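You operate a simulated robot arm through the tools that you are given. There is no shell and no other tool. Be economical: measure what you need, move in short steps, check, and stop when the job is done.

Carry out the task below with a simulated two-armed robot. There is one attempt and no reset: what you move stays moved.

TASK
Put the CABLE and LOCK cartons in the blue crate, carry it to the padded stand and hang its tag.
Fine: the tag with the crate's number goes on the stand's peg. Set down upright: carton.

Only the result counts: the job must be done as asked and must still hold three seconds after the hand-in. Knocking over, shifting, dropping, spilling or breaking anything else fails it.

THE ROBOT
Two 7-joint arms with two-finger grippers on one trunk, on a base that drives. Base frame: it is fixed to the floor where the robot stands at the start and does not move with it; the origin is under the middle of the robot, x ahead of it, y to its left, z up; the surface under the hand at the start is at about z = 0.8. Units: m, degrees, N and s.
The left shoulder is at the start at [0.025, 0.218, 1.13], the right one opposite. With the tool pointing down near the work surface each hand reaches from about 0.18 to 0.76 m from the robot's upright axis, wherever it stands, measured 20 degrees to its own side. Places, roughly: blue crate by the wood-topped table [0.5, -0.5, 0.8]; carton [1, -1, 1.25]; orange panel [0.5, 1, 0.25]; peg of the padded stand [0.3, 1, 0.8]; silver panel [0.75, -1, 0.75]; top of the padded stand [0.6, 0.8, 0.9]. Payload 2.2 kg a hand.
The TCP of each hand is the grasp point between the finger pads, 0.019 m short of the fingertips. In the tool frame z runs along the fingers and y along their closing line. Largest opening 0.116 m; the body of the gripper starts 0.07 m behind the TCP.
Orientation is told as [roll, pitch, yaw] about the base's x, y, z axes, in that order, counted from this pose: with the fingers straight down and closing along the base's y, the tool's x points along the base's -x, its y along +y and its z along -z.

THE INTERFACE
- The arms move only by the tool move_arm. It takes "left_moves", "right_moves" or both (then of equal length, played together; a hand with none holds still); each is a list of rows, each a list of 3 entries, a list of its own where there are three numbers: the closure, from 0 (fully open) to 1 (shut), then the shift along the tool's x, y, z in m, then the turn, a rotation vector about the tool's x, y, z in degrees. In form: [[hand, [tx, ty, tz], [rx, ry, rz]], ...]. A call has 1 to 8 rows; each row is the pose to reach, as a shift and turn from the pose commanded when the call began, along the tool's axes at that moment. Each row takes 0.2 s and may step no farther than 0.05 m and 8.6 degrees from the row before; otherwise, or with a gripper value out of range, the whole call is refused. A pose out of reach is approached as far as the arm can. The call stops where the force on the tool passes 70 N (or 10 N more than at its start, if that is more) or the arm is blocked; 0.2 s more then pass. The fingers move at their own pace and stop on an object; they squeeze with about 43 N. The grip force told is the motor's: it shows also when the fingers shut on nothing. Time passes only in rows, and 0.2 s behind the last, so rows that repeat a pose let the fingers close. It gives the time, the measured TCP pose, the force on the tool (base axes), the opening and the grip force at its end, in the units of the frame above (readings bear some noise), with the torque about the TCP (base axes, N m) and any sound that the robot's microphone picked up, and new pictures: "views" is both (left out), scene, wrist or none (wrist: the cameras of the hands that moved).
- Cameras (640 x 400 px; columns grow to the right, rows downward): "scene" is now at [0.1387, 0.0204, 1.3104]; the picture's right is [0.16, -0.99, 0.00], its down [-0.52, -0.09, -0.85] and it looks along [0.84, 0.14, -0.53] (base axes); focal length 214 px, centre (320, 200). "left" rides on the left gripper at [0.069, 0.015, -0.097] in its tool frame; the picture's right is [-0.21, 0.98, 0.00], its down [-0.76, -0.17, -0.63] and it looks along [-0.62, -0.14, 0.77] (tool axes); focal length 251 px, centre (320, 200). "right" rides on the right gripper at [0.069, -0.015, -0.097] in its tool frame; the picture's right is [0.21, 0.98, 0.00], its down [-0.76, 0.17, -0.63] and it looks along [-0.62, 0.14, 0.77] (tool axes); focal length 251 px, centre (320, 200).
- move_column(by): slides the trunk up (or, below 0, down) by that many m; the arms and the scene camera ride with it, the base frame stays. It gives what a move gives, with no picture.
- roll_base(legs): drives the robot by 1 to 6 legs, each [ahead, left, turn to the left] in m, m and degrees, along the robot's own axes; the way and the turn of a leg run together, so that a leg with both is an arc; at most 1.5 m and 180 degrees a leg. The arms and the cameras ride along, it lands a little off, and it stops where it bumps. It gives what a move gives, and a new picture of the scene camera.
- pan_tilt(pan, tilt): turns the head with the scene camera to pan (to the left, within 80 degrees either way) and tilt (down, from -29 to 69), counted from straight ahead of the robot. It gives what a move gives, and a new picture of the scene camera.
- probe_pixels(camera, pixels): for up to 12 pixels [column, row] of the newest picture of that camera ("zoom" is the newest enlarged one), the place [x, y, z] in the base frame of the surface seen there, good to about 0.002 m, but the place of the scene camera against the robot may be out by one fixed shift of up to 0.012 m in any direction. The clock stands still meanwhile.
- close_up(camera, box): a new picture of the part [left, top, right, bottom] of that camera's present view, enlarged. The clock stands still meanwhile.
- finish_job(): hands the job in; it is judged then, once.

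Go step by step. Measure first, check grasps and placings, and put right what went wrong. The budget is 80 turns and 260 pictures, counting those below and the enlarged ones. Unless the task says otherwise, let go and move clear before handing in, and close with one line.

The tools are called after "Request:" as a command line: name --argument value ..., lists and objects as JSON in quotes. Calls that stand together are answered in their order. move_arm: Moves the arms, as the interface text tells. Its arguments: {"type":"object","properties":{"left_moves":{"type":"array"},"right_moves":{"type":"array"},"views":{"type":"string","enum":["both","scene","wrist","none"]}},"required":[]} The other tools are called the same way: move_column (by) slides the trunk up or down; roll_base (legs) drives the base; pan_tilt (pan, tilt) turns the head that bears the scene camera; probe_pixels (camera, pixels) gives the place of the surface under pixels of a picture; close_up (camera, box) takes an enlarged picture of a part of a camera's view; finish_job () hands the job in.

At the start:

```text
t: 0.0
left_eef_pos: [0.5449, 0.386, 1.1667]
left_ee_rot: [0.0, 0.2, 0.0]
left_contact_force: [0.0, 0.0, -0.2]
left_moment: [-0.03, 0.03, -0.01]
left_width: 0.1162
left_grip_force: 0.0
right_eef_pos: [0.4938, -0.1182, 1.1183]
right_ee_rot: [-0.1, 0.1, 0.0]
right_contact_force: [-0.5, 0.5, 0.9]
right_moment: [0.05, 0.0, -0.03]
right_width: 0.1161
right_grip_force: 0.0
trunk travel left (down, up): [-0.275, 0.215]
robot x, y, heading: [0.0012, 0.0031, 0.1]
head pan, tilt: [9.5, 31.7]
```

scene: 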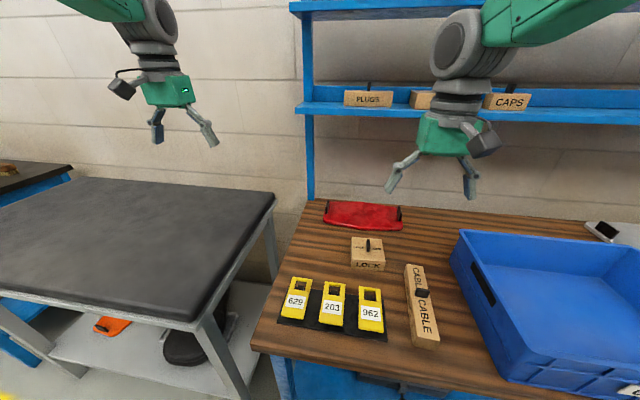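
right: 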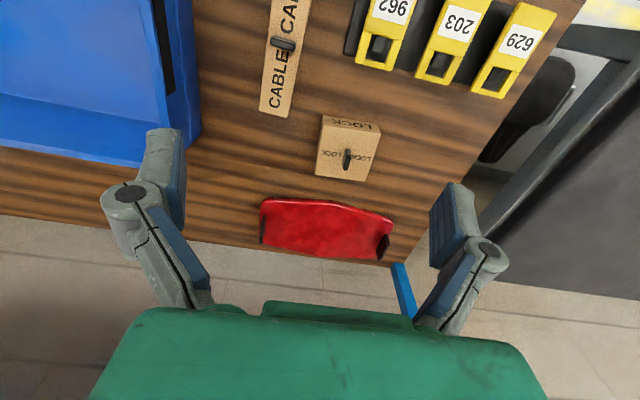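
left: 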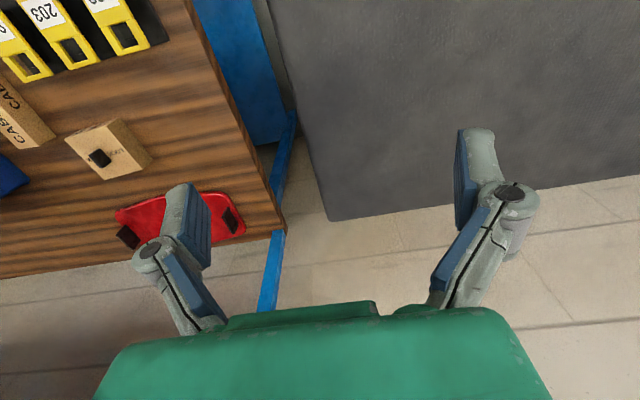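

The scene shows LOCK (368,255), CABLE (422,305), the tags 629/203/962 and the blue crate, whose label sits at the lower right edge (630,390). I'll turn the head right to see the crate and its number.

Request:
pan_tilt --pan -35 --tilt 45

```text
t: 1.1
left_eef_pos: [0.5431, 0.3852, 1.169]
left_ee_rot: [0.0, -0.1, 0.1]
left_contact_force: [0.7, -0.3, 0.3]
left_moment: [-0.01, -0.02, -0.01]
left_width: 0.1161
left_grip_force: 0.1
right_eef_pos: [0.4906, -0.1207, 1.1199]
right_ee_rot: [0.0, -0.1, 0.0]
right_contact_force: [0.6, 0.6, -0.2]
right_moment: [0.03, 0.0, -0.02]
right_width: 0.1162
right_grip_force: 0.1
trunk travel left (down, up): [-0.275, 0.215]
robot x, y, heading: [0.0027, 0.0007, 0.0]
head pan, tilt: [-35.0, 45.0]
```

scene: 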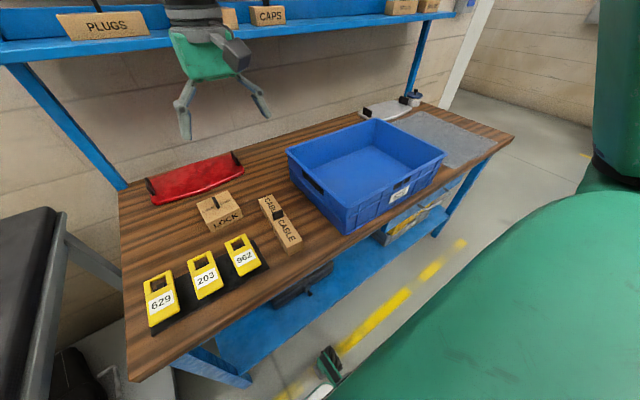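

The crate's label is at about (400,193). I'll zoom on it and measure the crate, cartons and tags.

Request:
close_up --camera "scene" --box '[340, 160, 460, 235]'

Request:
close_up --camera "scene" --box '[120, 160, 320, 285]'

Request:
probe_pixels --camera "scene" --pixels '[[288, 153], [375, 120], [445, 153], [347, 210], [360, 170], [314, 185], [215, 203], [278, 215], [300, 240], [265, 200], [250, 175], [345, 232]]'

```text
5.33 times, centred on (400, 198) of scene
```

zoom: 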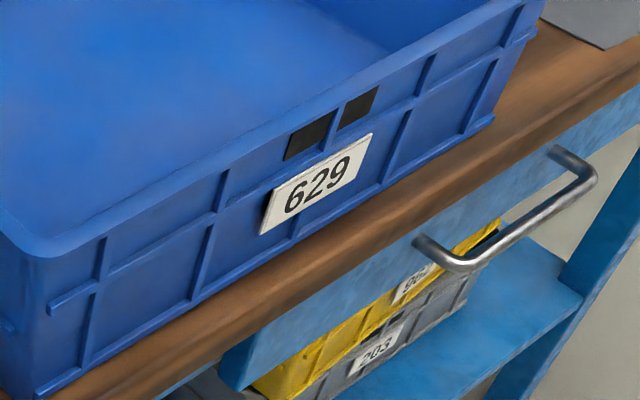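

```text
3.20 times, centred on (220, 222) of scene
```

zoom: 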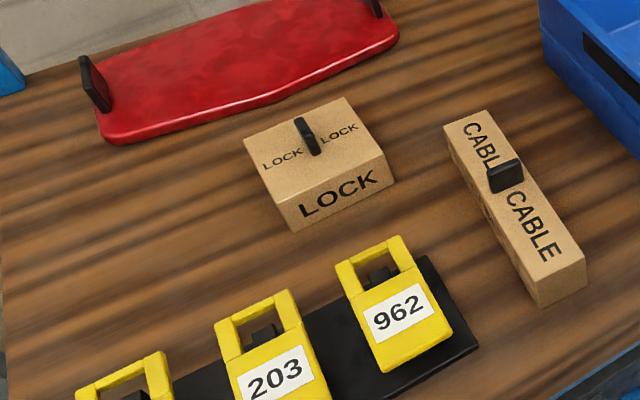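

```text
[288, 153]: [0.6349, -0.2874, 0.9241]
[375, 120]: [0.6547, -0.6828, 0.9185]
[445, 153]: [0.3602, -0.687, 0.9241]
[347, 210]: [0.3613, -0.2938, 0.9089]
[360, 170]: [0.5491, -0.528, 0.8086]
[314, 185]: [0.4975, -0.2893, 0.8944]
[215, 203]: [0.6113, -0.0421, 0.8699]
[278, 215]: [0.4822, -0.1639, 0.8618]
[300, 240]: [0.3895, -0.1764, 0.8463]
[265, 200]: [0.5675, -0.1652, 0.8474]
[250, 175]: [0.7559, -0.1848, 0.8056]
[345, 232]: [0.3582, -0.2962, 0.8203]
```

The crate is 629, about 0.29 × 0.40 m, with its rim at z≈0.92. I'll drive 0.2 m to the right so the cartons and crate are all within the right arm's reach.

Request:
roll_base --legs '[[0, -0.2, 0]]'

Request:
move_arm --right_moves '[[0, [0, 0, 0.0], [0, 0, 0]]]' --views "wrist"

```text
t: 2.7
left_eef_pos: [0.5427, 0.183, 1.1684]
left_ee_rot: [0.0, -0.1, 0.1]
left_contact_force: [-0.3, 0.3, 0.1]
left_moment: [0.0, 0.0, 0.03]
left_width: 0.116
left_grip_force: 0.2
right_eef_pos: [0.4907, -0.3222, 1.1194]
right_ee_rot: [0.1, -0.2, 0.1]
right_contact_force: [0.1, -0.6, -0.5]
right_moment: [0.02, -0.02, 0.01]
right_width: 0.116
right_grip_force: 0.1
trunk travel left (down, up): [-0.275, 0.215]
robot x, y, heading: [0.0007, -0.2023, -0.2]
head pan, tilt: [-35.0, 45.0]
```

scene: 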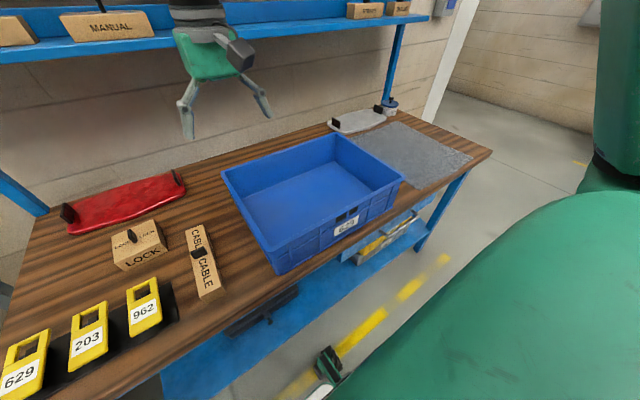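

```text
t: 3.1
left_eef_pos: [0.5379, 0.1749, 1.1726]
left_ee_rot: [0.4, -0.3, 0.1]
left_contact_force: [0.2, -0.6, -0.3]
left_moment: [0.07, 0.0, -0.03]
left_width: 0.116
left_grip_force: 0.2
right_eef_pos: [0.4871, -0.33, 1.1203]
right_ee_rot: [0.4, -0.2, 0.1]
right_contact_force: [-0.1, -0.1, -0.7]
right_moment: [0.0, 0.0, -0.05]
right_width: 0.1158
right_grip_force: 0.0
trunk travel left (down, up): [-0.275, 0.215]
robot x, y, heading: [0.0009, -0.2033, -0.1]
head pan, tilt: [-35.0, 45.0]
```

right: 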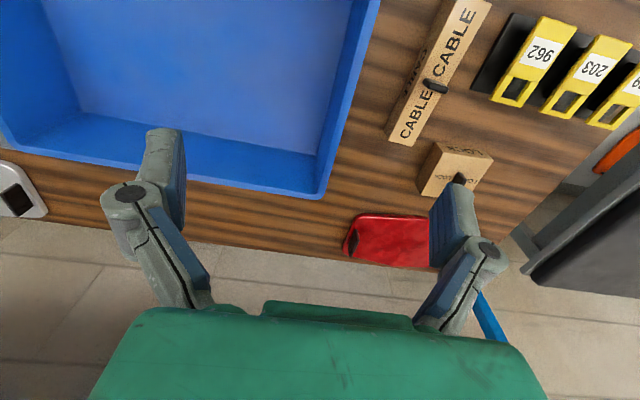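

I'll measure the cartons with the wrist camera, which doesn't have the scene camera's offset.

Request:
probe_pixels --camera "right" --pixels '[[389, 134], [416, 146], [434, 86], [490, 8], [456, 2], [420, 190], [430, 145], [490, 158], [475, 188], [460, 177], [450, 170], [420, 110]]'

Request:
close_up --camera "right" --box '[360, 0, 520, 200]'

Request:
probe_pixels --camera "scene" --pixels '[[200, 253], [131, 236], [186, 232], [203, 230], [205, 295], [222, 290]]'

```text
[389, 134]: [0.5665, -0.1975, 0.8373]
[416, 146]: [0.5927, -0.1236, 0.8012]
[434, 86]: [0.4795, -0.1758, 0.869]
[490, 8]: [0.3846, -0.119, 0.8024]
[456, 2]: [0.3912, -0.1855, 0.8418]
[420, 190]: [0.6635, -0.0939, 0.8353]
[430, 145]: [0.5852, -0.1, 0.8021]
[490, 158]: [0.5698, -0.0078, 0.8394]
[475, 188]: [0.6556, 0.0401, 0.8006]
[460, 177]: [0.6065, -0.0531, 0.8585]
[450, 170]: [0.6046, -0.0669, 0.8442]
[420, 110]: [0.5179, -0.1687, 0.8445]
```

```text
2.00 times, centred on (440, 100) of right
```

zoom: 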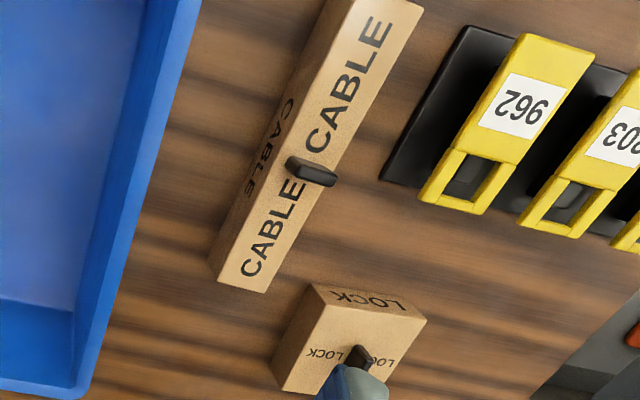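

```text
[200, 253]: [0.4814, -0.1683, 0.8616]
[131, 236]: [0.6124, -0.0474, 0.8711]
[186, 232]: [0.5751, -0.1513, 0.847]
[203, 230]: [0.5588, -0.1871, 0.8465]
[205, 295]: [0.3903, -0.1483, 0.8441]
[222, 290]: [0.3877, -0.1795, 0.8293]
```

CABLE is centred near (0.48,-0.172) with its top at z 0.843; LOCK is near (0.61,-0.047). I'll move above CABLE and look closer.

Request:
move_arm --right_moves '[[0, [0.002, 0.04, 0.025], [0, 0, 0]], [0, [0.004, 0.08, 0.05], [0, 0, 0]], [0, [0.006, 0.12, 0.075], [0, 0, 0]], [0, [0.007, 0.158, 0.1], [0, 0, 0]], [0, [0.007, 0.158, 0.12], [0, 0, 0]]]' --views "wrist"

```text
t: 4.5
left_eef_pos: [0.5341, 0.1782, 1.175]
left_ee_rot: [0.3, -0.5, 0.1]
left_contact_force: [-0.4, 0.0, 0.2]
left_moment: [-0.01, -0.03, 0.02]
left_width: 0.1161
left_grip_force: 0.1
right_eef_pos: [0.4984, -0.1877, 1.028]
right_ee_rot: [5.6, 0.2, -3.7]
right_contact_force: [-0.2, 0.2, -0.2]
right_moment: [-0.02, -0.01, 0.02]
right_width: 0.116
right_grip_force: 0.0
trunk travel left (down, up): [-0.275, 0.215]
robot x, y, heading: [-0.0012, -0.1989, 0.0]
head pan, tilt: [-35.0, 45.0]
stopped in row 5 (right hand): the arm was blocked; the commanded pose is now the measured one
```

right: 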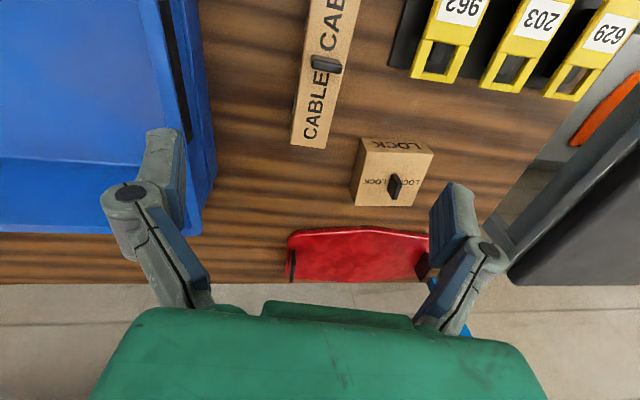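

The right arm is at its inward limit here. I'll drive back left 0.18 m so the carton lies on the right arm's own side, then square the hand.

Request:
roll_base --legs '[[0, 0.18, 0]]'

Request:
move_arm --right_moves '[[0, [0, -0.05, 0.0], [3, 0, 0]], [0, [0, -0.1, 0.0], [5.6, 0, 0]], [0, [0.01, -0.14, 0], [5.6, 0, 0]], [0, [0.015, -0.16, 0], [5.6, 0, 0]]]' --views "wrist"

```text
t: 6.0
left_eef_pos: [0.535, 0.3522, 1.1758]
left_ee_rot: [0.5, -0.5, 0.2]
left_contact_force: [-0.1, -0.4, -0.1]
left_moment: [0.04, 0.03, -0.01]
left_width: 0.1156
left_grip_force: 0.0
right_eef_pos: [0.4989, -0.0125, 1.0262]
right_ee_rot: [6.0, 0.3, -3.7]
right_contact_force: [-0.1, 0.2, -0.4]
right_moment: [0.01, 0.02, -0.01]
right_width: 0.116
right_grip_force: 0.1
trunk travel left (down, up): [-0.275, 0.215]
robot x, y, heading: [0.0011, -0.0196, 0.1]
head pan, tilt: [-35.0, 45.0]
```

scene: 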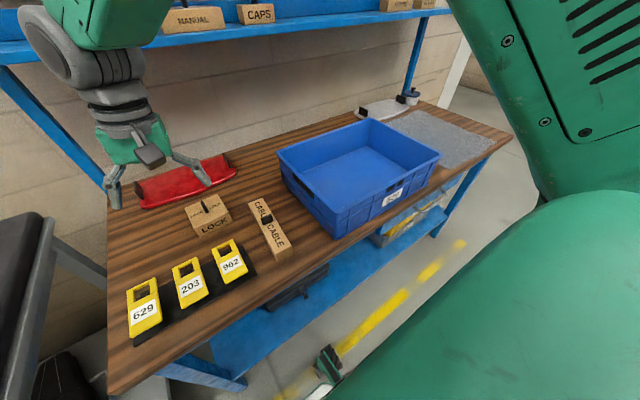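

```text
t: 7.0
left_eef_pos: [0.5303, 0.3831, 1.1683]
left_ee_rot: [-0.8, -0.6, 0.4]
left_contact_force: [-0.2, 0.3, -0.8]
left_moment: [-0.09, -0.01, 0.02]
left_width: 0.1159
left_grip_force: 0.1
right_eef_pos: [0.4687, -0.1445, 1.0153]
right_ee_rot: [-1.0, 0.0, -3.6]
right_contact_force: [0.1, 1.1, 0.3]
right_moment: [-0.06, -0.03, 0.01]
right_width: 0.1159
right_grip_force: 0.1
trunk travel left (down, up): [-0.275, 0.215]
robot x, y, heading: [-0.0, -0.0149, 0.4]
head pan, tilt: [-35.0, 45.0]
```

right: 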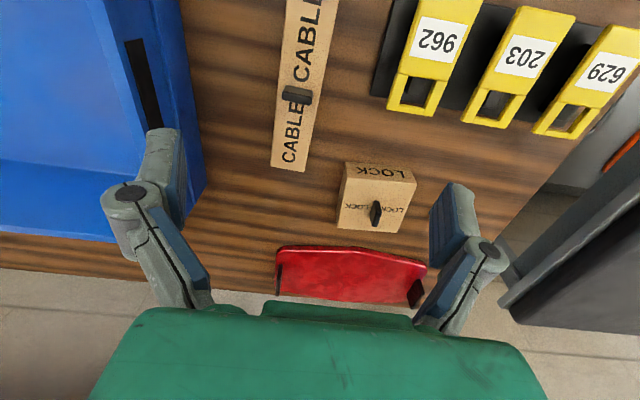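

The hand is squared now, above and to the left of CABLE. I'll probe the carton's top edges again from here.

Request:
probe_pixels --camera "right" --pixels '[[275, 164], [302, 166], [292, 30], [327, 30], [284, 96], [298, 96], [311, 97], [342, 210], [345, 175], [415, 183], [400, 218], [376, 212]]'

Request:
close_up --camera "right" --box '[250, 0, 430, 240]'

```text
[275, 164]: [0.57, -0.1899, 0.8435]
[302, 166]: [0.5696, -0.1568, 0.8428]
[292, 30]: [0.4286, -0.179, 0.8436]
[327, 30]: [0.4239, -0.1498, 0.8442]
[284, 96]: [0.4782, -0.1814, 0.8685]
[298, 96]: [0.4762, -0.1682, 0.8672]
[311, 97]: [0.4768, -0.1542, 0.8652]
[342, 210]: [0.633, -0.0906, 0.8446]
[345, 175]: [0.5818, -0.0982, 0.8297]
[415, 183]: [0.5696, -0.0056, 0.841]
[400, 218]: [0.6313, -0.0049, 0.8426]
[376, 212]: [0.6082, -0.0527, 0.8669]
```

```text
1.67 times, centred on (340, 120) of right
```

zoom: 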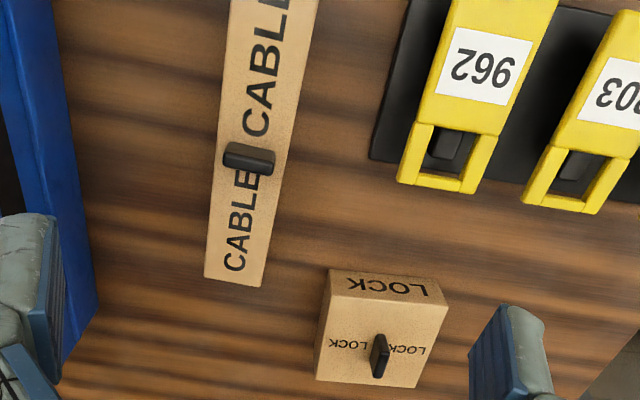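

CABLE's centre is (0.478,-0.168), it is 0.035 wide and yawed about -3.6°, which matches the hand. I'll descend toward it in two stages.

Request:
move_arm --right_moves '[[0, [-0.004, -0.012, 0.03], [-1, 0, 0]], [0, [-0.008, -0.023, 0.07], [-1, 0, 0]], [0, [-0.008, -0.023, 0.11], [-1, 0, 0]], [0, [-0.008, -0.023, 0.11], [-1, 0, 0]]]' --views "wrist"

```text
t: 8.0
left_eef_pos: [0.5289, 0.3888, 1.1664]
left_ee_rot: [-1.2, -0.5, 0.6]
left_contact_force: [-0.3, 2.3, -0.9]
left_moment: [-0.15, -0.05, 0.02]
left_width: 0.1159
left_grip_force: 0.1
right_eef_pos: [0.4732, -0.1643, 0.9069]
right_ee_rot: [-0.3, -0.1, -3.6]
right_contact_force: [0.0, 1.3, 0.4]
right_moment: [-0.15, -0.01, 0.0]
right_width: 0.1161
right_grip_force: 0.0
trunk travel left (down, up): [-0.275, 0.215]
robot x, y, heading: [-0.0015, -0.0152, -0.0]
head pan, tilt: [-35.0, 45.0]
```

right: 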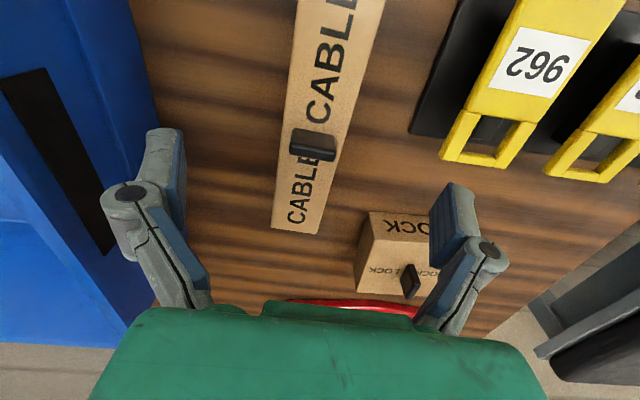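

The hand is aligned. I'll pre-close slightly, descend to z≈0.828 and grip.

Request:
move_arm --right_moves '[[0.35, [-0.003, -0.004, 0.01], [0, 0, 0]], [0.35, [-0.003, -0.004, 0.045], [0, 0, 0]], [0.35, [-0.003, -0.004, 0.079], [0, 0, 0]], [0.35, [-0.003, -0.004, 0.079], [0, 0, 0]], [1, [-0.003, -0.004, 0.079], [0, 0, 0]], [1, [-0.003, -0.004, 0.079], [0, 0, 0]], [1, [-0.003, -0.004, 0.079], [0, 0, 0]]]' --views "wrist"

```text
t: 8.8
left_eef_pos: [0.5311, 0.3968, 1.1611]
left_ee_rot: [-1.4, -0.4, 0.4]
left_contact_force: [-0.5, 2.4, -0.8]
left_moment: [-0.19, 0.04, -0.01]
left_width: 0.1158
left_grip_force: 0.0
right_eef_pos: [0.4877, -0.1618, 0.8495]
right_ee_rot: [-0.6, -0.8, -3.7]
right_contact_force: [-1.5, 6.9, 13.6]
right_moment: [0.11, 0.04, 0.05]
right_width: 0.0983
right_grip_force: 2.1
trunk travel left (down, up): [-0.275, 0.215]
robot x, y, heading: [0.0016, -0.0149, 0.2]
head pan, tilt: [-35.0, 45.0]
stopped in row 3 (right hand): the force on the tool passed its limit at 142 N (the readings are from after the stop); the commanded pose is now the measured one
```

right: 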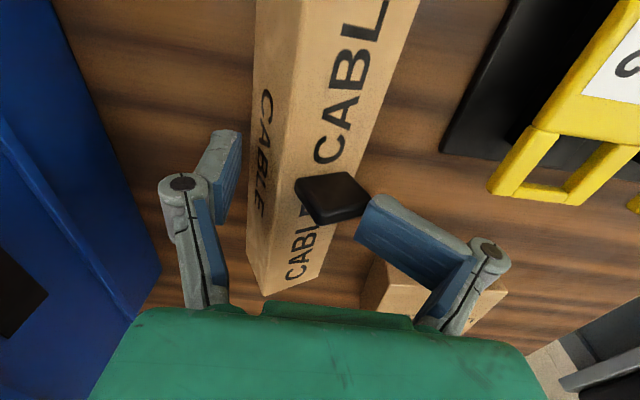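

The descent stopped with a high force at z 0.85, so I need a closer look before doing anything else.

Request:
close_up --camera "scene" --box '[100, 120, 340, 280]'

Request:
close_up --camera "right" --box '[150, 100, 550, 350]'

Request:
probe_pixels --camera "right" --pixels '[[375, 220], [425, 235], [225, 160], [330, 195], [265, 290], [320, 275], [258, 30], [400, 50], [380, 290], [370, 240]]'

```text
2.50 times, centred on (220, 200) of scene
```

zoom: 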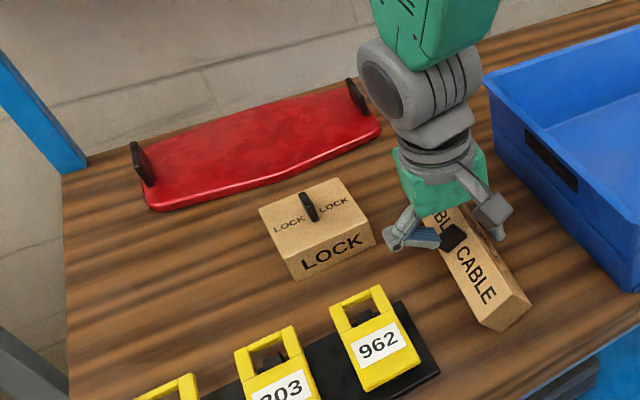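

```text
1.60 times, centred on (350, 225) of right
```

zoom: 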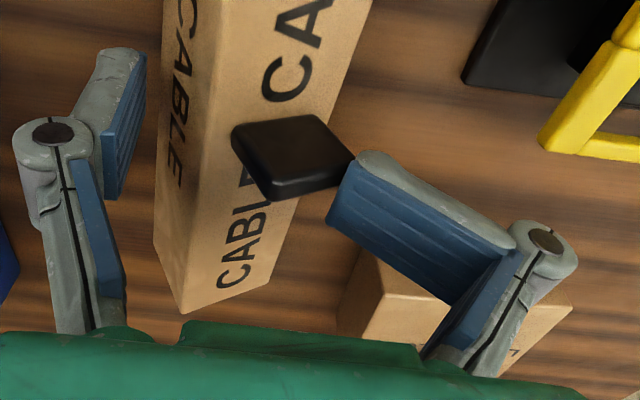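

```text
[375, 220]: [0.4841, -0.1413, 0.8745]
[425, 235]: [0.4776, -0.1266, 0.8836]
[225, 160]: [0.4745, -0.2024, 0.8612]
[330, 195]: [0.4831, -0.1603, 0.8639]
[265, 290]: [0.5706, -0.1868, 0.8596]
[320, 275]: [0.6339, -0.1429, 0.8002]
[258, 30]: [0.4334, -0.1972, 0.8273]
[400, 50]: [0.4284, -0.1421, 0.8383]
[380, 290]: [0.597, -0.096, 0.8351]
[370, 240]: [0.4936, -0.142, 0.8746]
```

The right finger is folded against the knob at (375,225) and the carton is slightly tilted. I'll open in place and then lift straight up.

Request:
move_arm --right_moves '[[0, [0, 0, 0], [0, 0, 0]], [0, [0, 0, -0.005], [0, 0, 0]], [0, [0, 0, -0.02], [0, 0, 0]], [0, [0, 0, -0.06], [0, 0, 0]], [0, [0, 0, -0.06], [0, 0, 0]]]' --views "both"

```text
t: 10.0
left_eef_pos: [0.5323, 0.3478, 1.177]
left_ee_rot: [0.6, -0.6, 0.0]
left_contact_force: [0.7, 0.3, 0.6]
left_moment: [0.11, 0.05, -0.01]
left_width: 0.1161
left_grip_force: 0.0
right_eef_pos: [0.483, -0.2027, 0.9049]
right_ee_rot: [1.2, -0.4, -3.9]
right_contact_force: [-0.3, -1.9, -1.1]
right_moment: [0.1, -0.01, -0.03]
right_width: 0.1162
right_grip_force: 0.1
trunk travel left (down, up): [-0.275, 0.215]
robot x, y, heading: [-0.0011, -0.0309, 0.2]
head pan, tilt: [-35.0, 45.0]
```

scene: 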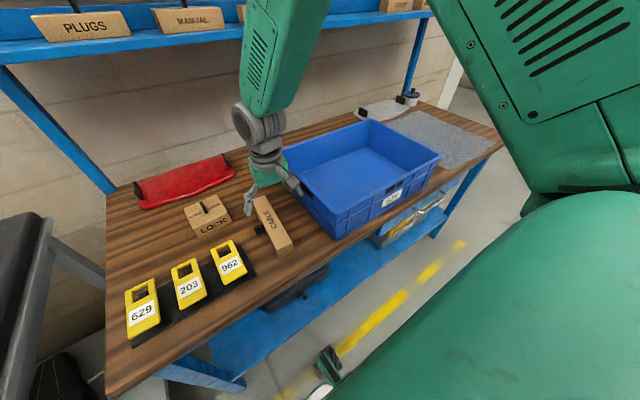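
right: 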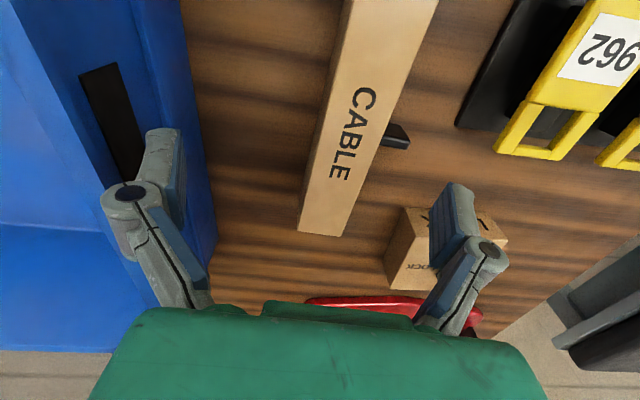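

CABLE has rolled onto its side, with the knob at (395,137) now facing +y, and the base readings are swaying. I'll wait still for a moment to see whether the robot settles.

Request:
move_arm --right_moves '[[0, [0, 0, -0.04], [0, 0, 0]], [0, [0, 0, -0.08], [0, 0, 0]], [0, [0, 0, -0.08], [0, 0, 0]], [0, [0, 0, -0.08], [0, 0, 0]], [0, [0, 0, -0.08], [0, 0, 0]], [0, [0, 0, -0.08], [0, 0, 0]], [0, [0, 0, -0.08], [0, 0, 0]], [0, [0, 0, -0.08], [0, 0, 0]]]' --views "none"

Request:
move_arm --right_moves '[[0, [0, 0, 0], [0, 0, 0]], [0, [0, 0, 0], [0, 0, 0]]]' --views "none"

Request:
move_arm --right_moves '[[0, [0, 0, 0], [0, 0, 0]], [0, [0, 0, 0], [0, 0, 0]]]' --views "wrist"

```text
t: 11.8
left_eef_pos: [0.5308, 0.3435, 1.179]
left_ee_rot: [0.9, -0.8, 0.0]
left_contact_force: [1.0, -0.5, 0.3]
left_moment: [0.1, 0.07, 0.01]
left_width: 0.1159
left_grip_force: 0.0
right_eef_pos: [0.4811, -0.2055, 0.984]
right_ee_rot: [1.5, -0.5, -4.1]
right_contact_force: [-0.2, -1.2, -0.1]
right_moment: [0.12, -0.01, -0.02]
right_width: 0.1156
right_grip_force: 0.1
trunk travel left (down, up): [-0.275, 0.215]
robot x, y, heading: [-0.0007, -0.0243, -0.1]
head pan, tilt: [-35.0, 45.0]
```

```text
t: 12.4
left_eef_pos: [0.5302, 0.3827, 1.1682]
left_ee_rot: [-0.9, -0.5, 0.3]
left_contact_force: [0.5, 0.1, -0.3]
left_moment: [-0.03, -0.04, 0.0]
left_width: 0.116
left_grip_force: 0.0
right_eef_pos: [0.4815, -0.1723, 0.9875]
right_ee_rot: [-0.1, -0.8, -3.8]
right_contact_force: [0.4, 0.3, 0.0]
right_moment: [-0.02, 0.03, -0.03]
right_width: 0.1162
right_grip_force: 0.0
trunk travel left (down, up): [-0.275, 0.215]
robot x, y, heading: [0.0009, -0.0202, 0.2]
head pan, tilt: [-35.0, 45.0]
```

```text
t: 13.0
left_eef_pos: [0.5299, 0.3895, 1.1658]
left_ee_rot: [-1.1, -0.6, 0.5]
left_contact_force: [-0.5, 1.3, -0.8]
left_moment: [-0.11, -0.01, 0.01]
left_width: 0.1159
left_grip_force: 0.0
right_eef_pos: [0.4804, -0.1665, 0.9888]
right_ee_rot: [-0.4, -0.7, -3.6]
right_contact_force: [0.5, 1.2, -0.1]
right_moment: [-0.05, 0.04, 0.05]
right_width: 0.1159
right_grip_force: 0.0
trunk travel left (down, up): [-0.275, 0.215]
robot x, y, heading: [-0.0011, -0.018, -0.1]
head pan, tilt: [-35.0, 45.0]
```

right: 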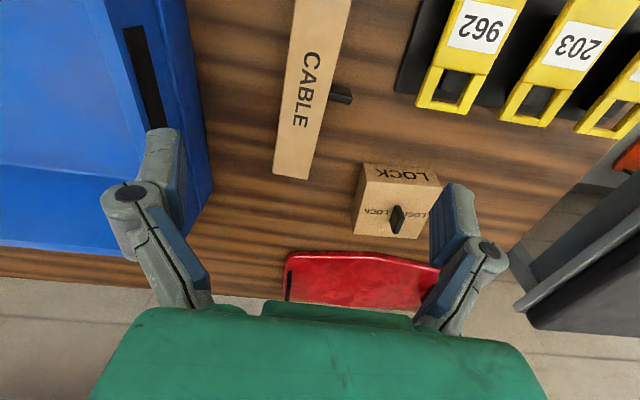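

The trunk is swaying sideways by about 2 cm. I'll sample the motion finely to see whether it dies out.

Request:
move_arm --right_moves '[[0, [0, 0, 0], [0, 0, 0]]]' --views "none"

Request:
move_arm --right_moves '[[0, [0, 0, 0], [0, 0, 0]]]' --views "none"

Request:
move_arm --right_moves '[[0, [0, 0, 0], [0, 0, 0]]]' --views "none"

Request:
move_arm --right_moves '[[0, [0, 0, 0], [0, 0, 0]]]' --views "none"

Request:
move_arm --right_moves '[[0, [0, 0, 0], [0, 0, 0]]]' --views "none"

Request:
move_arm --right_moves '[[0, [0, 0, 0], [0, 0, 0]]]' --views "none"

Request:
move_arm --right_moves '[[0, [0, 0, 0], [0, 0, 0]]]' --views "none"

Request:
move_arm --right_moves '[[0, [0, 0, 0], [0, 0, 0]]]' --views "none"

```text
t: 13.4
left_eef_pos: [0.5304, 0.3565, 1.1751]
left_ee_rot: [0.2, -0.7, 0.1]
left_contact_force: [0.0, -1.1, 0.0]
left_moment: [0.09, -0.01, 0.02]
left_width: 0.1161
left_grip_force: 0.1
right_eef_pos: [0.4819, -0.1957, 0.9845]
right_ee_rot: [0.9, -0.6, -4.0]
right_contact_force: [0.0, -1.1, 0.3]
right_moment: [0.06, 0.0, -0.02]
right_width: 0.1161
right_grip_force: 0.0
trunk travel left (down, up): [-0.275, 0.215]
robot x, y, heading: [-0.0045, -0.0235, 0.3]
head pan, tilt: [-35.0, 45.0]
```

```text
t: 13.8
left_eef_pos: [0.5309, 0.3793, 1.1688]
left_ee_rot: [-0.8, -0.7, 0.4]
left_contact_force: [-0.1, -0.6, -0.7]
left_moment: [-0.04, -0.01, -0.03]
left_width: 0.1158
left_grip_force: 0.1
right_eef_pos: [0.482, -0.1748, 0.987]
right_ee_rot: [0.2, -0.6, -3.8]
right_contact_force: [0.1, 0.1, 0.0]
right_moment: [-0.02, 0.02, 0.02]
right_width: 0.116
right_grip_force: 0.0
trunk travel left (down, up): [-0.275, 0.215]
robot x, y, heading: [-0.0012, -0.02, 0.3]
head pan, tilt: [-35.0, 45.0]
```

```text
t: 14.2
left_eef_pos: [0.5308, 0.3666, 1.1723]
left_ee_rot: [-0.2, -0.5, 0.2]
left_contact_force: [0.2, 0.2, -0.3]
left_moment: [-0.01, 0.05, 0.01]
left_width: 0.1159
left_grip_force: 0.0
right_eef_pos: [0.4821, -0.1843, 0.9863]
right_ee_rot: [0.6, -0.7, -4.0]
right_contact_force: [-0.3, 1.0, 0.1]
right_moment: [0.03, 0.02, -0.01]
right_width: 0.1163
right_grip_force: 0.2
trunk travel left (down, up): [-0.275, 0.215]
robot x, y, heading: [-0.0018, -0.0243, -0.2]
head pan, tilt: [-35.0, 45.0]
```

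```text
t: 14.6
left_eef_pos: [0.5304, 0.3682, 1.1734]
left_ee_rot: [-0.2, -0.7, 0.3]
left_contact_force: [0.9, -0.3, 0.7]
left_moment: [0.02, 0.01, 0.02]
left_width: 0.116
left_grip_force: 0.2
right_eef_pos: [0.4831, -0.1847, 0.9861]
right_ee_rot: [0.7, -0.8, -3.8]
right_contact_force: [-0.1, -0.4, 0.0]
right_moment: [0.04, -0.01, 0.0]
right_width: 0.1161
right_grip_force: 0.0
trunk travel left (down, up): [-0.275, 0.215]
robot x, y, heading: [-0.0007, -0.024, -0.0]
head pan, tilt: [-35.0, 45.0]
```

```text
t: 15.0
left_eef_pos: [0.5308, 0.3794, 1.1685]
left_ee_rot: [-0.7, -0.6, 0.3]
left_contact_force: [-0.4, 0.0, 0.7]
left_moment: [-0.04, 0.0, -0.02]
left_width: 0.116
left_grip_force: 0.0
right_eef_pos: [0.4818, -0.1739, 0.9881]
right_ee_rot: [0.0, -0.7, -3.8]
right_contact_force: [1.5, -0.1, -0.5]
right_moment: [-0.01, -0.04, 0.0]
right_width: 0.116
right_grip_force: 0.1
trunk travel left (down, up): [-0.275, 0.215]
robot x, y, heading: [0.0025, -0.0222, 0.3]
head pan, tilt: [-35.0, 45.0]
```

```text
t: 15.4
left_eef_pos: [0.5305, 0.3556, 1.1747]
left_ee_rot: [0.2, -0.7, 0.0]
left_contact_force: [-0.8, 0.2, 0.3]
left_moment: [0.11, 0.03, -0.01]
left_width: 0.1161
left_grip_force: 0.1
right_eef_pos: [0.4824, -0.1951, 0.9846]
right_ee_rot: [1.0, -0.6, -4.0]
right_contact_force: [0.4, 0.5, -0.2]
right_moment: [0.05, -0.03, 0.01]
right_width: 0.1156
right_grip_force: 0.0
trunk travel left (down, up): [-0.275, 0.215]
robot x, y, heading: [0.0015, -0.0233, -0.3]
head pan, tilt: [-35.0, 45.0]
```

```text
t: 15.8
left_eef_pos: [0.5302, 0.3889, 1.1662]
left_ee_rot: [-1.2, -0.6, 0.3]
left_contact_force: [-0.8, 0.0, -0.2]
left_moment: [-0.09, 0.0, -0.05]
left_width: 0.1161
left_grip_force: 0.0
right_eef_pos: [0.4809, -0.1665, 0.9889]
right_ee_rot: [-0.3, -0.7, -3.7]
right_contact_force: [1.2, 1.3, 0.0]
right_moment: [-0.08, 0.01, 0.02]
right_width: 0.1159
right_grip_force: 0.0
trunk travel left (down, up): [-0.275, 0.215]
robot x, y, heading: [0.0002, -0.0204, 0.2]
head pan, tilt: [-35.0, 45.0]
```

```text
t: 16.2
left_eef_pos: [0.5304, 0.3488, 1.1772]
left_ee_rot: [0.4, -0.7, 0.1]
left_contact_force: [0.5, -1.9, 0.0]
left_moment: [0.18, 0.02, 0.0]
left_width: 0.1161
left_grip_force: 0.1
right_eef_pos: [0.4818, -0.2013, 0.9848]
right_ee_rot: [1.3, -0.6, -3.9]
right_contact_force: [-0.2, -1.6, 0.7]
right_moment: [0.13, 0.01, 0.01]
right_width: 0.1158
right_grip_force: 0.2
trunk travel left (down, up): [-0.275, 0.215]
robot x, y, heading: [-0.0028, -0.0267, 0.3]
head pan, tilt: [-35.0, 45.0]
```

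The sway is a sustained rocking at about 4 Hz with ±2 cm amplitude. I'll see whether a small trunk move or a gentle base nudge calms it.

Request:
move_column --by 0.03

Request:
move_arm --right_moves '[[0, [0, 0, 0], [0, 0, 0]]]' --views "none"

Request:
move_arm --right_moves '[[0, [0, 0, 0], [0, 0, 0]]]' --views "none"

Request:
roll_base --legs '[[0, 0.02, 0]]'

Request:
move_arm --right_moves '[[0, [0, 0, 0], [0, 0, 0]]]' --views "none"

Request:
move_arm --right_moves '[[0, [0, 0, 0], [0, 0, 0]], [0, [0, 0, 0], [0, 0, 0]]]' --views "none"

Request:
move_arm --right_moves '[[0, [0, 0, 0], [0, 0, 0]]]' --views "none"

```text
t: 16.9
left_eef_pos: [0.5315, 0.3476, 1.2074]
left_ee_rot: [0.6, -0.6, 0.1]
left_contact_force: [-0.4, -0.9, 0.2]
left_moment: [0.08, 0.02, 0.0]
left_width: 0.1159
left_grip_force: 0.0
right_eef_pos: [0.4828, -0.2017, 1.0141]
right_ee_rot: [1.3, -0.6, -4.0]
right_contact_force: [0.2, 0.2, 0.6]
right_moment: [0.07, 0.01, 0.02]
right_width: 0.116
right_grip_force: 0.1
trunk travel left (down, up): [-0.305, 0.185]
robot x, y, heading: [-0.0029, -0.0302, 0.3]
head pan, tilt: [-35.0, 45.0]
```

```text
t: 17.3
left_eef_pos: [0.5299, 0.3903, 1.1967]
left_ee_rot: [-1.1, -0.6, 0.4]
left_contact_force: [-0.4, 1.2, -0.1]
left_moment: [-0.05, -0.03, -0.01]
left_width: 0.1161
left_grip_force: 0.1
right_eef_pos: [0.4818, -0.1667, 1.0183]
right_ee_rot: [-0.3, -0.9, -3.5]
right_contact_force: [-0.3, -0.2, 0.5]
right_moment: [-0.1, 0.02, 0.01]
right_width: 0.1162
right_grip_force: 0.1
trunk travel left (down, up): [-0.305, 0.185]
robot x, y, heading: [0.0002, -0.0189, 0.3]
head pan, tilt: [-35.0, 45.0]
```

```text
t: 17.7
left_eef_pos: [0.5307, 0.3558, 1.2053]
left_ee_rot: [0.3, -0.7, 0.1]
left_contact_force: [0.4, 0.1, 0.8]
left_moment: [0.08, 0.02, -0.02]
left_width: 0.1158
left_grip_force: 0.0
right_eef_pos: [0.4822, -0.1966, 1.0151]
right_ee_rot: [1.1, -0.7, -4.0]
right_contact_force: [-0.2, 0.4, 0.2]
right_moment: [0.06, 0.05, -0.05]
right_width: 0.1161
right_grip_force: 0.1
trunk travel left (down, up): [-0.305, 0.185]
robot x, y, heading: [0.0014, -0.0293, 0.2]
head pan, tilt: [-35.0, 45.0]
```

```text
t: 18.5
left_eef_pos: [0.5308, 0.3856, 1.2015]
left_ee_rot: [-0.1, -0.5, 0.2]
left_contact_force: [0.4, -0.7, 0.1]
left_moment: [0.0, 0.01, 0.02]
left_width: 0.1161
left_grip_force: 0.1
right_eef_pos: [0.4814, -0.1676, 1.0156]
right_ee_rot: [0.6, -0.6, -3.9]
right_contact_force: [0.1, 0.3, -0.6]
right_moment: [-0.03, 0.01, -0.01]
right_width: 0.1164
right_grip_force: 0.1
trunk travel left (down, up): [-0.305, 0.185]
robot x, y, heading: [-0.0006, -0.0052, 0.1]
head pan, tilt: [-35.0, 45.0]
```

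scene: 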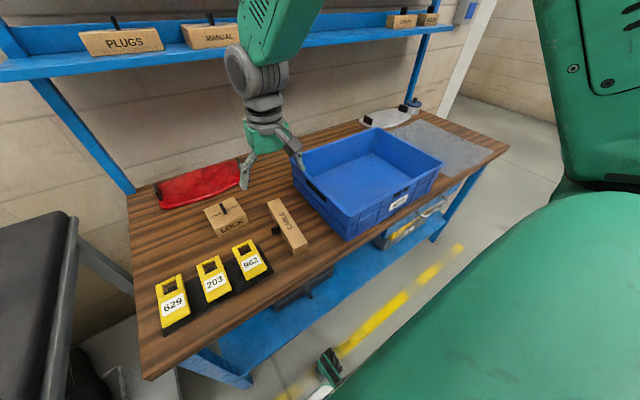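

```text
t: 18.9
left_eef_pos: [0.5264, 0.359, 1.2124]
left_ee_rot: [1.1, -0.8, 0.1]
left_contact_force: [0.7, -0.4, 0.0]
left_moment: [0.04, 0.04, -0.03]
left_width: 0.1162
left_grip_force: 0.0
right_eef_pos: [0.4777, -0.1887, 1.0148]
right_ee_rot: [2.0, -0.6, -4.0]
right_contact_force: [0.2, -1.1, 0.2]
right_moment: [0.01, 0.04, 0.0]
right_width: 0.1159
right_grip_force: 0.0
trunk travel left (down, up): [-0.305, 0.185]
robot x, y, heading: [0.001, -0.0055, 0.2]
head pan, tilt: [-35.0, 45.0]
```

```text
t: 19.7
left_eef_pos: [0.5234, 0.3163, 1.2245]
left_ee_rot: [2.8, -1.2, -0.3]
left_contact_force: [0.2, -1.7, 0.2]
left_moment: [0.14, 0.05, 0.0]
left_width: 0.1162
left_grip_force: 0.1
right_eef_pos: [0.4744, -0.2273, 1.0097]
right_ee_rot: [3.4, -0.6, -4.5]
right_contact_force: [0.3, -1.8, 0.1]
right_moment: [0.11, -0.01, 0.0]
right_width: 0.1161
right_grip_force: 0.0
trunk travel left (down, up): [-0.305, 0.185]
robot x, y, heading: [0.0001, -0.0125, 0.2]
head pan, tilt: [-35.0, 45.0]
stopped in row 2 (right hand): the arm was blocked; the commanded pose is now the measured one
```

```text
t: 20.3
left_eef_pos: [0.5183, 0.3311, 1.2238]
left_ee_rot: [2.5, -1.2, 0.0]
left_contact_force: [0.5, -1.2, 0.6]
left_moment: [0.13, -0.02, 0.02]
left_width: 0.1161
left_grip_force: 0.1
right_eef_pos: [0.4716, -0.2126, 1.0141]
right_ee_rot: [3.1, -1.0, -4.0]
right_contact_force: [0.1, -1.1, -0.5]
right_moment: [0.14, -0.02, 0.02]
right_width: 0.1158
right_grip_force: 0.1
trunk travel left (down, up): [-0.305, 0.185]
robot x, y, heading: [-0.0006, -0.0078, 0.2]
head pan, tilt: [-35.0, 45.0]
stopped in row 1 (right hand): the arm was blocked; the commanded pose is now the measured one
```

The lean changed after the nudge, so I'll sample again to see how the sway evolves when left alone.

Request:
move_arm --left_moves '[[0, [0, 0, 0], [0, 0, 0]]]' --views "none"

Request:
move_arm --left_moves '[[0, [0, 0, 0], [0, 0, 0]]]' --views "none"

Request:
move_arm --left_moves '[[0, [0, 0, 0], [0, 0, 0]]]' --views "none"

Request:
move_arm --left_moves '[[0, [0, 0, 0], [0, 0, 0]], [0, [0, 0, 0], [0, 0, 0]], [0, [0, 0, 0], [0, 0, 0]], [0, [0, 0, 0], [0, 0, 0]], [0, [0, 0, 0], [0, 0, 0]], [0, [0, 0, 0], [0, 0, 0]], [0, [0, 0, 0], [0, 0, 0]], [0, [0, 0, 0], [0, 0, 0]]]' --views "none"

Request:
move_arm --left_moves '[[0, [0, 0, 0], [0, 0, 0]]]' --views "none"

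Request:
move_arm --left_moves '[[0, [0, 0, 0], [0, 0, 0]]]' --views "none"

Request:
move_arm --left_moves '[[0, [0, 0, 0], [0, 0, 0]]]' --views "scene"

```text
t: 20.7
left_eef_pos: [0.5205, 0.3565, 1.2165]
left_ee_rot: [1.6, -1.1, 0.2]
left_contact_force: [0.6, 0.3, -0.4]
left_moment: [0.02, 0.01, -0.01]
left_width: 0.1159
left_grip_force: 0.1
right_eef_pos: [0.473, -0.1919, 1.0161]
right_ee_rot: [2.2, -1.0, -3.7]
right_contact_force: [0.6, 0.6, -0.4]
right_moment: [0.0, 0.04, 0.0]
right_width: 0.116
right_grip_force: 0.0
trunk travel left (down, up): [-0.305, 0.185]
robot x, y, heading: [0.0018, -0.0035, 0.3]
head pan, tilt: [-35.0, 45.0]
```

```text
t: 21.1
left_eef_pos: [0.5198, 0.3468, 1.2183]
left_ee_rot: [1.8, -1.1, 0.2]
left_contact_force: [-0.3, -1.1, 0.4]
left_moment: [0.02, 0.02, 0.02]
left_width: 0.1164
left_grip_force: 0.1
right_eef_pos: [0.474, -0.199, 1.0157]
right_ee_rot: [2.4, -1.0, -3.9]
right_contact_force: [0.4, 0.2, 0.4]
right_moment: [-0.03, 0.02, -0.02]
right_width: 0.116
right_grip_force: 0.0
trunk travel left (down, up): [-0.305, 0.185]
robot x, y, heading: [0.0003, -0.003, 0.4]
head pan, tilt: [-35.0, 45.0]
```

```text
t: 21.5
left_eef_pos: [0.5193, 0.336, 1.2219]
left_ee_rot: [2.3, -1.2, 0.1]
left_contact_force: [0.2, -0.5, -0.3]
left_moment: [0.06, 0.03, -0.01]
left_width: 0.1163
left_grip_force: 0.0
right_eef_pos: [0.4716, -0.2067, 1.0138]
right_ee_rot: [2.8, -1.0, -3.8]
right_contact_force: [-0.7, 0.1, 1.3]
right_moment: [0.0, 0.01, 0.01]
right_width: 0.1161
right_grip_force: 0.1
trunk travel left (down, up): [-0.305, 0.185]
robot x, y, heading: [-0.0002, -0.006, 0.1]
head pan, tilt: [-35.0, 45.0]
```

```text
t: 23.3
left_eef_pos: [0.518, 0.35, 1.2182]
left_ee_rot: [1.7, -1.1, 0.2]
left_contact_force: [-0.2, 0.3, -0.4]
left_moment: [-0.02, -0.01, 0.0]
left_width: 0.116
left_grip_force: 0.1
right_eef_pos: [0.4728, -0.197, 1.015]
right_ee_rot: [2.3, -1.1, -3.8]
right_contact_force: [0.2, 0.3, -0.4]
right_moment: [-0.03, -0.01, 0.02]
right_width: 0.116
right_grip_force: 0.1
trunk travel left (down, up): [-0.305, 0.185]
robot x, y, heading: [-0.0006, -0.0027, -0.0]
head pan, tilt: [-35.0, 45.0]
```

```text
t: 23.7
left_eef_pos: [0.5202, 0.3518, 1.2168]
left_ee_rot: [1.4, -1.1, 0.3]
left_contact_force: [-0.1, -0.4, -0.8]
left_moment: [0.01, 0.0, -0.01]
left_width: 0.1159
left_grip_force: 0.0
right_eef_pos: [0.473, -0.1952, 1.0165]
right_ee_rot: [2.2, -1.0, -4.0]
right_contact_force: [-0.1, 0.8, -0.2]
right_moment: [-0.02, 0.0, 0.02]
right_width: 0.116
right_grip_force: 0.1
trunk travel left (down, up): [-0.305, 0.185]
robot x, y, heading: [0.0001, -0.0075, 0.4]
head pan, tilt: [-35.0, 45.0]
```

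```text
t: 24.1
left_eef_pos: [0.5194, 0.3314, 1.2227]
left_ee_rot: [2.5, -1.1, 0.2]
left_contact_force: [-0.4, -1.1, 1.4]
left_moment: [0.07, 0.0, -0.02]
left_width: 0.1159
left_grip_force: 0.1
right_eef_pos: [0.4735, -0.2124, 1.0118]
right_ee_rot: [3.1, -0.9, -4.0]
right_contact_force: [0.1, -0.7, 0.4]
right_moment: [0.06, -0.03, -0.03]
right_width: 0.1161
right_grip_force: 0.1
trunk travel left (down, up): [-0.305, 0.185]
robot x, y, heading: [-0.0003, -0.0082, 0.0]
head pan, tilt: [-35.0, 45.0]
```

```text
t: 24.5
left_eef_pos: [0.5188, 0.3707, 1.2132]
left_ee_rot: [0.8, -1.1, 0.3]
left_contact_force: [-0.2, 2.1, -1.1]
left_moment: [-0.09, -0.02, 0.03]
left_width: 0.1159
left_grip_force: 0.0
right_eef_pos: [0.4728, -0.1791, 1.018]
right_ee_rot: [1.6, -1.1, -3.8]
right_contact_force: [-0.5, 0.4, 0.7]
right_moment: [-0.06, -0.02, 0.02]
right_width: 0.116
right_grip_force: 0.1
trunk travel left (down, up): [-0.305, 0.185]
robot x, y, heading: [-0.0022, -0.0041, 0.7]
head pan, tilt: [-35.0, 45.0]
```

scene: 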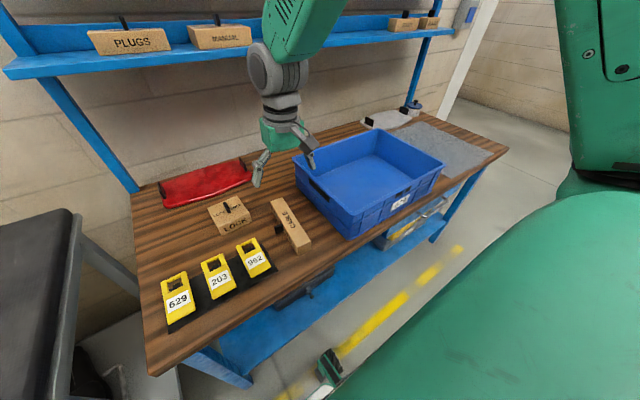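

Without intervention the rocking isn't decaying. I'll try a short forward/back drive, which should settle the base without adding lateral momentum, and sample afterwards.

Request:
roll_base --legs '[[-0.03, 0, 0], [0.03, 0, 0]]'

Request:
move_arm --left_moves '[[0, [0, 0, 0], [0, 0, 0]]]' --views "none"

Request:
move_arm --left_moves '[[0, [0, 0, 0], [0, 0, 0]]]' --views "none"

Request:
move_arm --left_moves '[[0, [0, 0, 0], [0, 0, 0]]]' --views "none"

Request:
move_arm --left_moves '[[0, [0, 0, 0], [0, 0, 0]]]' --views "none"

Request:
move_arm --left_moves '[[0, [0, 0, 0], [0, 0, 0]]]' --views "none"

Request:
move_arm --left_moves '[[0, [0, 0, 0], [0, 0, 0]]]' --views "none"

```text
t: 25.8
left_eef_pos: [0.5176, 0.3121, 1.2282]
left_ee_rot: [3.1, -1.3, -0.2]
left_contact_force: [0.2, -1.5, -0.3]
left_moment: [0.17, 0.03, 0.0]
left_width: 0.1159
left_grip_force: 0.0
right_eef_pos: [0.4703, -0.2282, 1.0116]
right_ee_rot: [3.8, -1.0, -3.9]
right_contact_force: [-1.2, -1.5, -0.2]
right_moment: [0.12, -0.02, -0.03]
right_width: 0.1161
right_grip_force: 0.2
trunk travel left (down, up): [-0.305, 0.185]
robot x, y, heading: [0.0022, -0.013, 0.2]
head pan, tilt: [-35.0, 45.0]
```

scene: 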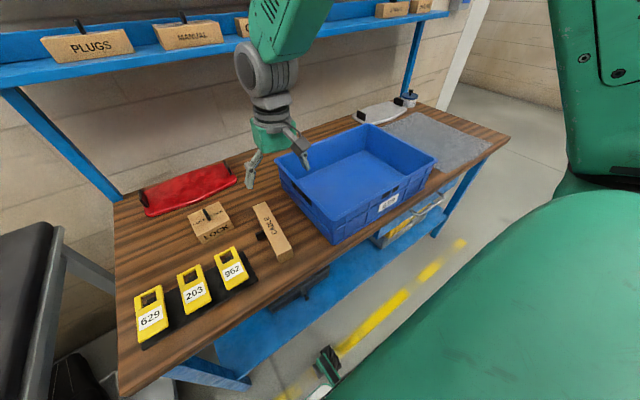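

```text
t: 26.4
left_eef_pos: [0.5132, 0.3304, 1.2267]
left_ee_rot: [2.5, -1.7, 0.1]
left_contact_force: [0.7, -1.1, 0.6]
left_moment: [0.16, 0.01, 0.0]
left_width: 0.1161
left_grip_force: 0.1
right_eef_pos: [0.4673, -0.2143, 1.0162]
right_ee_rot: [3.0, -1.4, -4.0]
right_contact_force: [0.3, 0.0, 0.2]
right_moment: [0.11, 0.0, 0.02]
right_width: 0.1161
right_grip_force: 0.0
trunk travel left (down, up): [-0.305, 0.185]
robot x, y, heading: [-0.0023, -0.0075, 0.3]
head pan, tilt: [-35.0, 45.0]
stopped in row 1 (left hand): the arm was blocked; the commanded pose is now the measured one
```

```text
t: 26.8
left_eef_pos: [0.5134, 0.3549, 1.2191]
left_ee_rot: [1.5, -1.5, 0.3]
left_contact_force: [0.6, -0.3, 0.1]
left_moment: [-0.02, 0.02, -0.03]
left_width: 0.1158
left_grip_force: 0.0
right_eef_pos: [0.4678, -0.1932, 1.0191]
right_ee_rot: [2.2, -1.5, -3.6]
right_contact_force: [-0.2, 0.7, 0.1]
right_moment: [0.0, -0.01, 0.0]
right_width: 0.1159
right_grip_force: 0.1
trunk travel left (down, up): [-0.305, 0.185]
robot x, y, heading: [0.003, -0.0042, 0.2]
head pan, tilt: [-35.0, 45.0]
```

```text
t: 27.2
left_eef_pos: [0.5142, 0.3432, 1.2229]
left_ee_rot: [1.9, -1.5, 0.2]
left_contact_force: [0.0, 0.3, -0.4]
left_moment: [0.01, 0.02, 0.0]
left_width: 0.1163
left_grip_force: 0.0
right_eef_pos: [0.4684, -0.2019, 1.0181]
right_ee_rot: [2.4, -1.3, -4.0]
right_contact_force: [-0.2, 0.9, -0.4]
right_moment: [0.0, 0.03, 0.01]
right_width: 0.1158
right_grip_force: 0.0
trunk travel left (down, up): [-0.305, 0.185]
robot x, y, heading: [0.0023, -0.0084, 0.3]
head pan, tilt: [-35.0, 45.0]
```

```text
t: 27.6
left_eef_pos: [0.5148, 0.3378, 1.2237]
left_ee_rot: [2.2, -1.5, 0.1]
left_contact_force: [0.6, -0.2, 0.0]
left_moment: [0.04, 0.04, 0.02]
left_width: 0.116
left_grip_force: 0.0
right_eef_pos: [0.4673, -0.2087, 1.0171]
right_ee_rot: [2.9, -1.4, -3.9]
right_contact_force: [-0.2, -0.2, -0.5]
right_moment: [0.05, 0.01, -0.02]
right_width: 0.1158
right_grip_force: 0.0
trunk travel left (down, up): [-0.305, 0.185]
robot x, y, heading: [-0.0034, -0.0076, 0.2]
head pan, tilt: [-35.0, 45.0]
```

```text
t: 28.0
left_eef_pos: [0.5138, 0.3608, 1.2175]
left_ee_rot: [1.2, -1.4, 0.3]
left_contact_force: [-0.5, -0.3, 0.0]
left_moment: [-0.04, -0.01, -0.04]
left_width: 0.116
left_grip_force: 0.1
right_eef_pos: [0.4679, -0.1884, 1.0213]
right_ee_rot: [1.8, -1.4, -3.8]
right_contact_force: [0.3, -0.3, -0.7]
right_moment: [-0.01, 0.05, 0.01]
right_width: 0.116
right_grip_force: 0.0
trunk travel left (down, up): [-0.305, 0.185]
robot x, y, heading: [0.0031, -0.0013, 0.2]
head pan, tilt: [-35.0, 45.0]
```

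```text
t: 28.4
left_eef_pos: [0.5151, 0.3221, 1.2281]
left_ee_rot: [2.8, -1.5, -0.1]
left_contact_force: [0.1, -1.0, 0.1]
left_moment: [0.1, 0.04, -0.01]
left_width: 0.116
left_grip_force: 0.1
right_eef_pos: [0.4689, -0.2206, 1.0148]
right_ee_rot: [3.4, -1.4, -4.0]
right_contact_force: [0.2, -0.6, 0.1]
right_moment: [0.07, 0.0, 0.0]
right_width: 0.1161
right_grip_force: 0.1
trunk travel left (down, up): [-0.305, 0.185]
robot x, y, heading: [-0.0015, -0.0124, 0.3]
head pan, tilt: [-35.0, 45.0]
```

It's still rocking. The padded stand's top is free and within the left hand's reach, so bracing on it lightly could damp the sway. I'll look left to measure it and find the peg.

Request:
pan_tilt --pan 50 --tilt 40

Request:
probe_pixels --camera "scene" --pixels '[[320, 200], [200, 200], [420, 200], [320, 280], [320, 150], [500, 200], [250, 250], [400, 250]]'

```text
t: 30.0
left_eef_pos: [0.5138, 0.3126, 1.2299]
left_ee_rot: [3.1, -1.6, 0.0]
left_contact_force: [0.6, -0.8, 2.1]
left_moment: [0.13, 0.04, -0.02]
left_width: 0.116
left_grip_force: 0.2
right_eef_pos: [0.4675, -0.2271, 1.0138]
right_ee_rot: [3.6, -1.1, -4.1]
right_contact_force: [-0.4, -1.7, 0.4]
right_moment: [0.1, 0.01, 0.0]
right_width: 0.1159
right_grip_force: 0.0
trunk travel left (down, up): [-0.305, 0.185]
robot x, y, heading: [0.0003, -0.0136, 0.1]
head pan, tilt: [50.0, 40.0]
```

scene: 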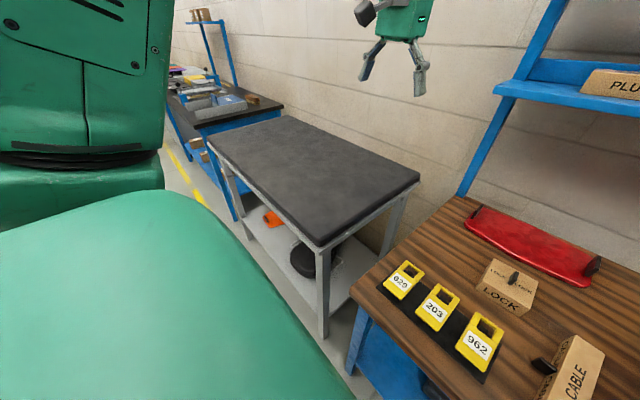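

```text
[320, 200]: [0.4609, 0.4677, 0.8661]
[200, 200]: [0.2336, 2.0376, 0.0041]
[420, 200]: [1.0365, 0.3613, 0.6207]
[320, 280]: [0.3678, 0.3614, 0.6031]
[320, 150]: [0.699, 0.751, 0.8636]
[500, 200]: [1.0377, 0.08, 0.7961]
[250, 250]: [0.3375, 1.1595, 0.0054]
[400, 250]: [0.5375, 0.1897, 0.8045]
```

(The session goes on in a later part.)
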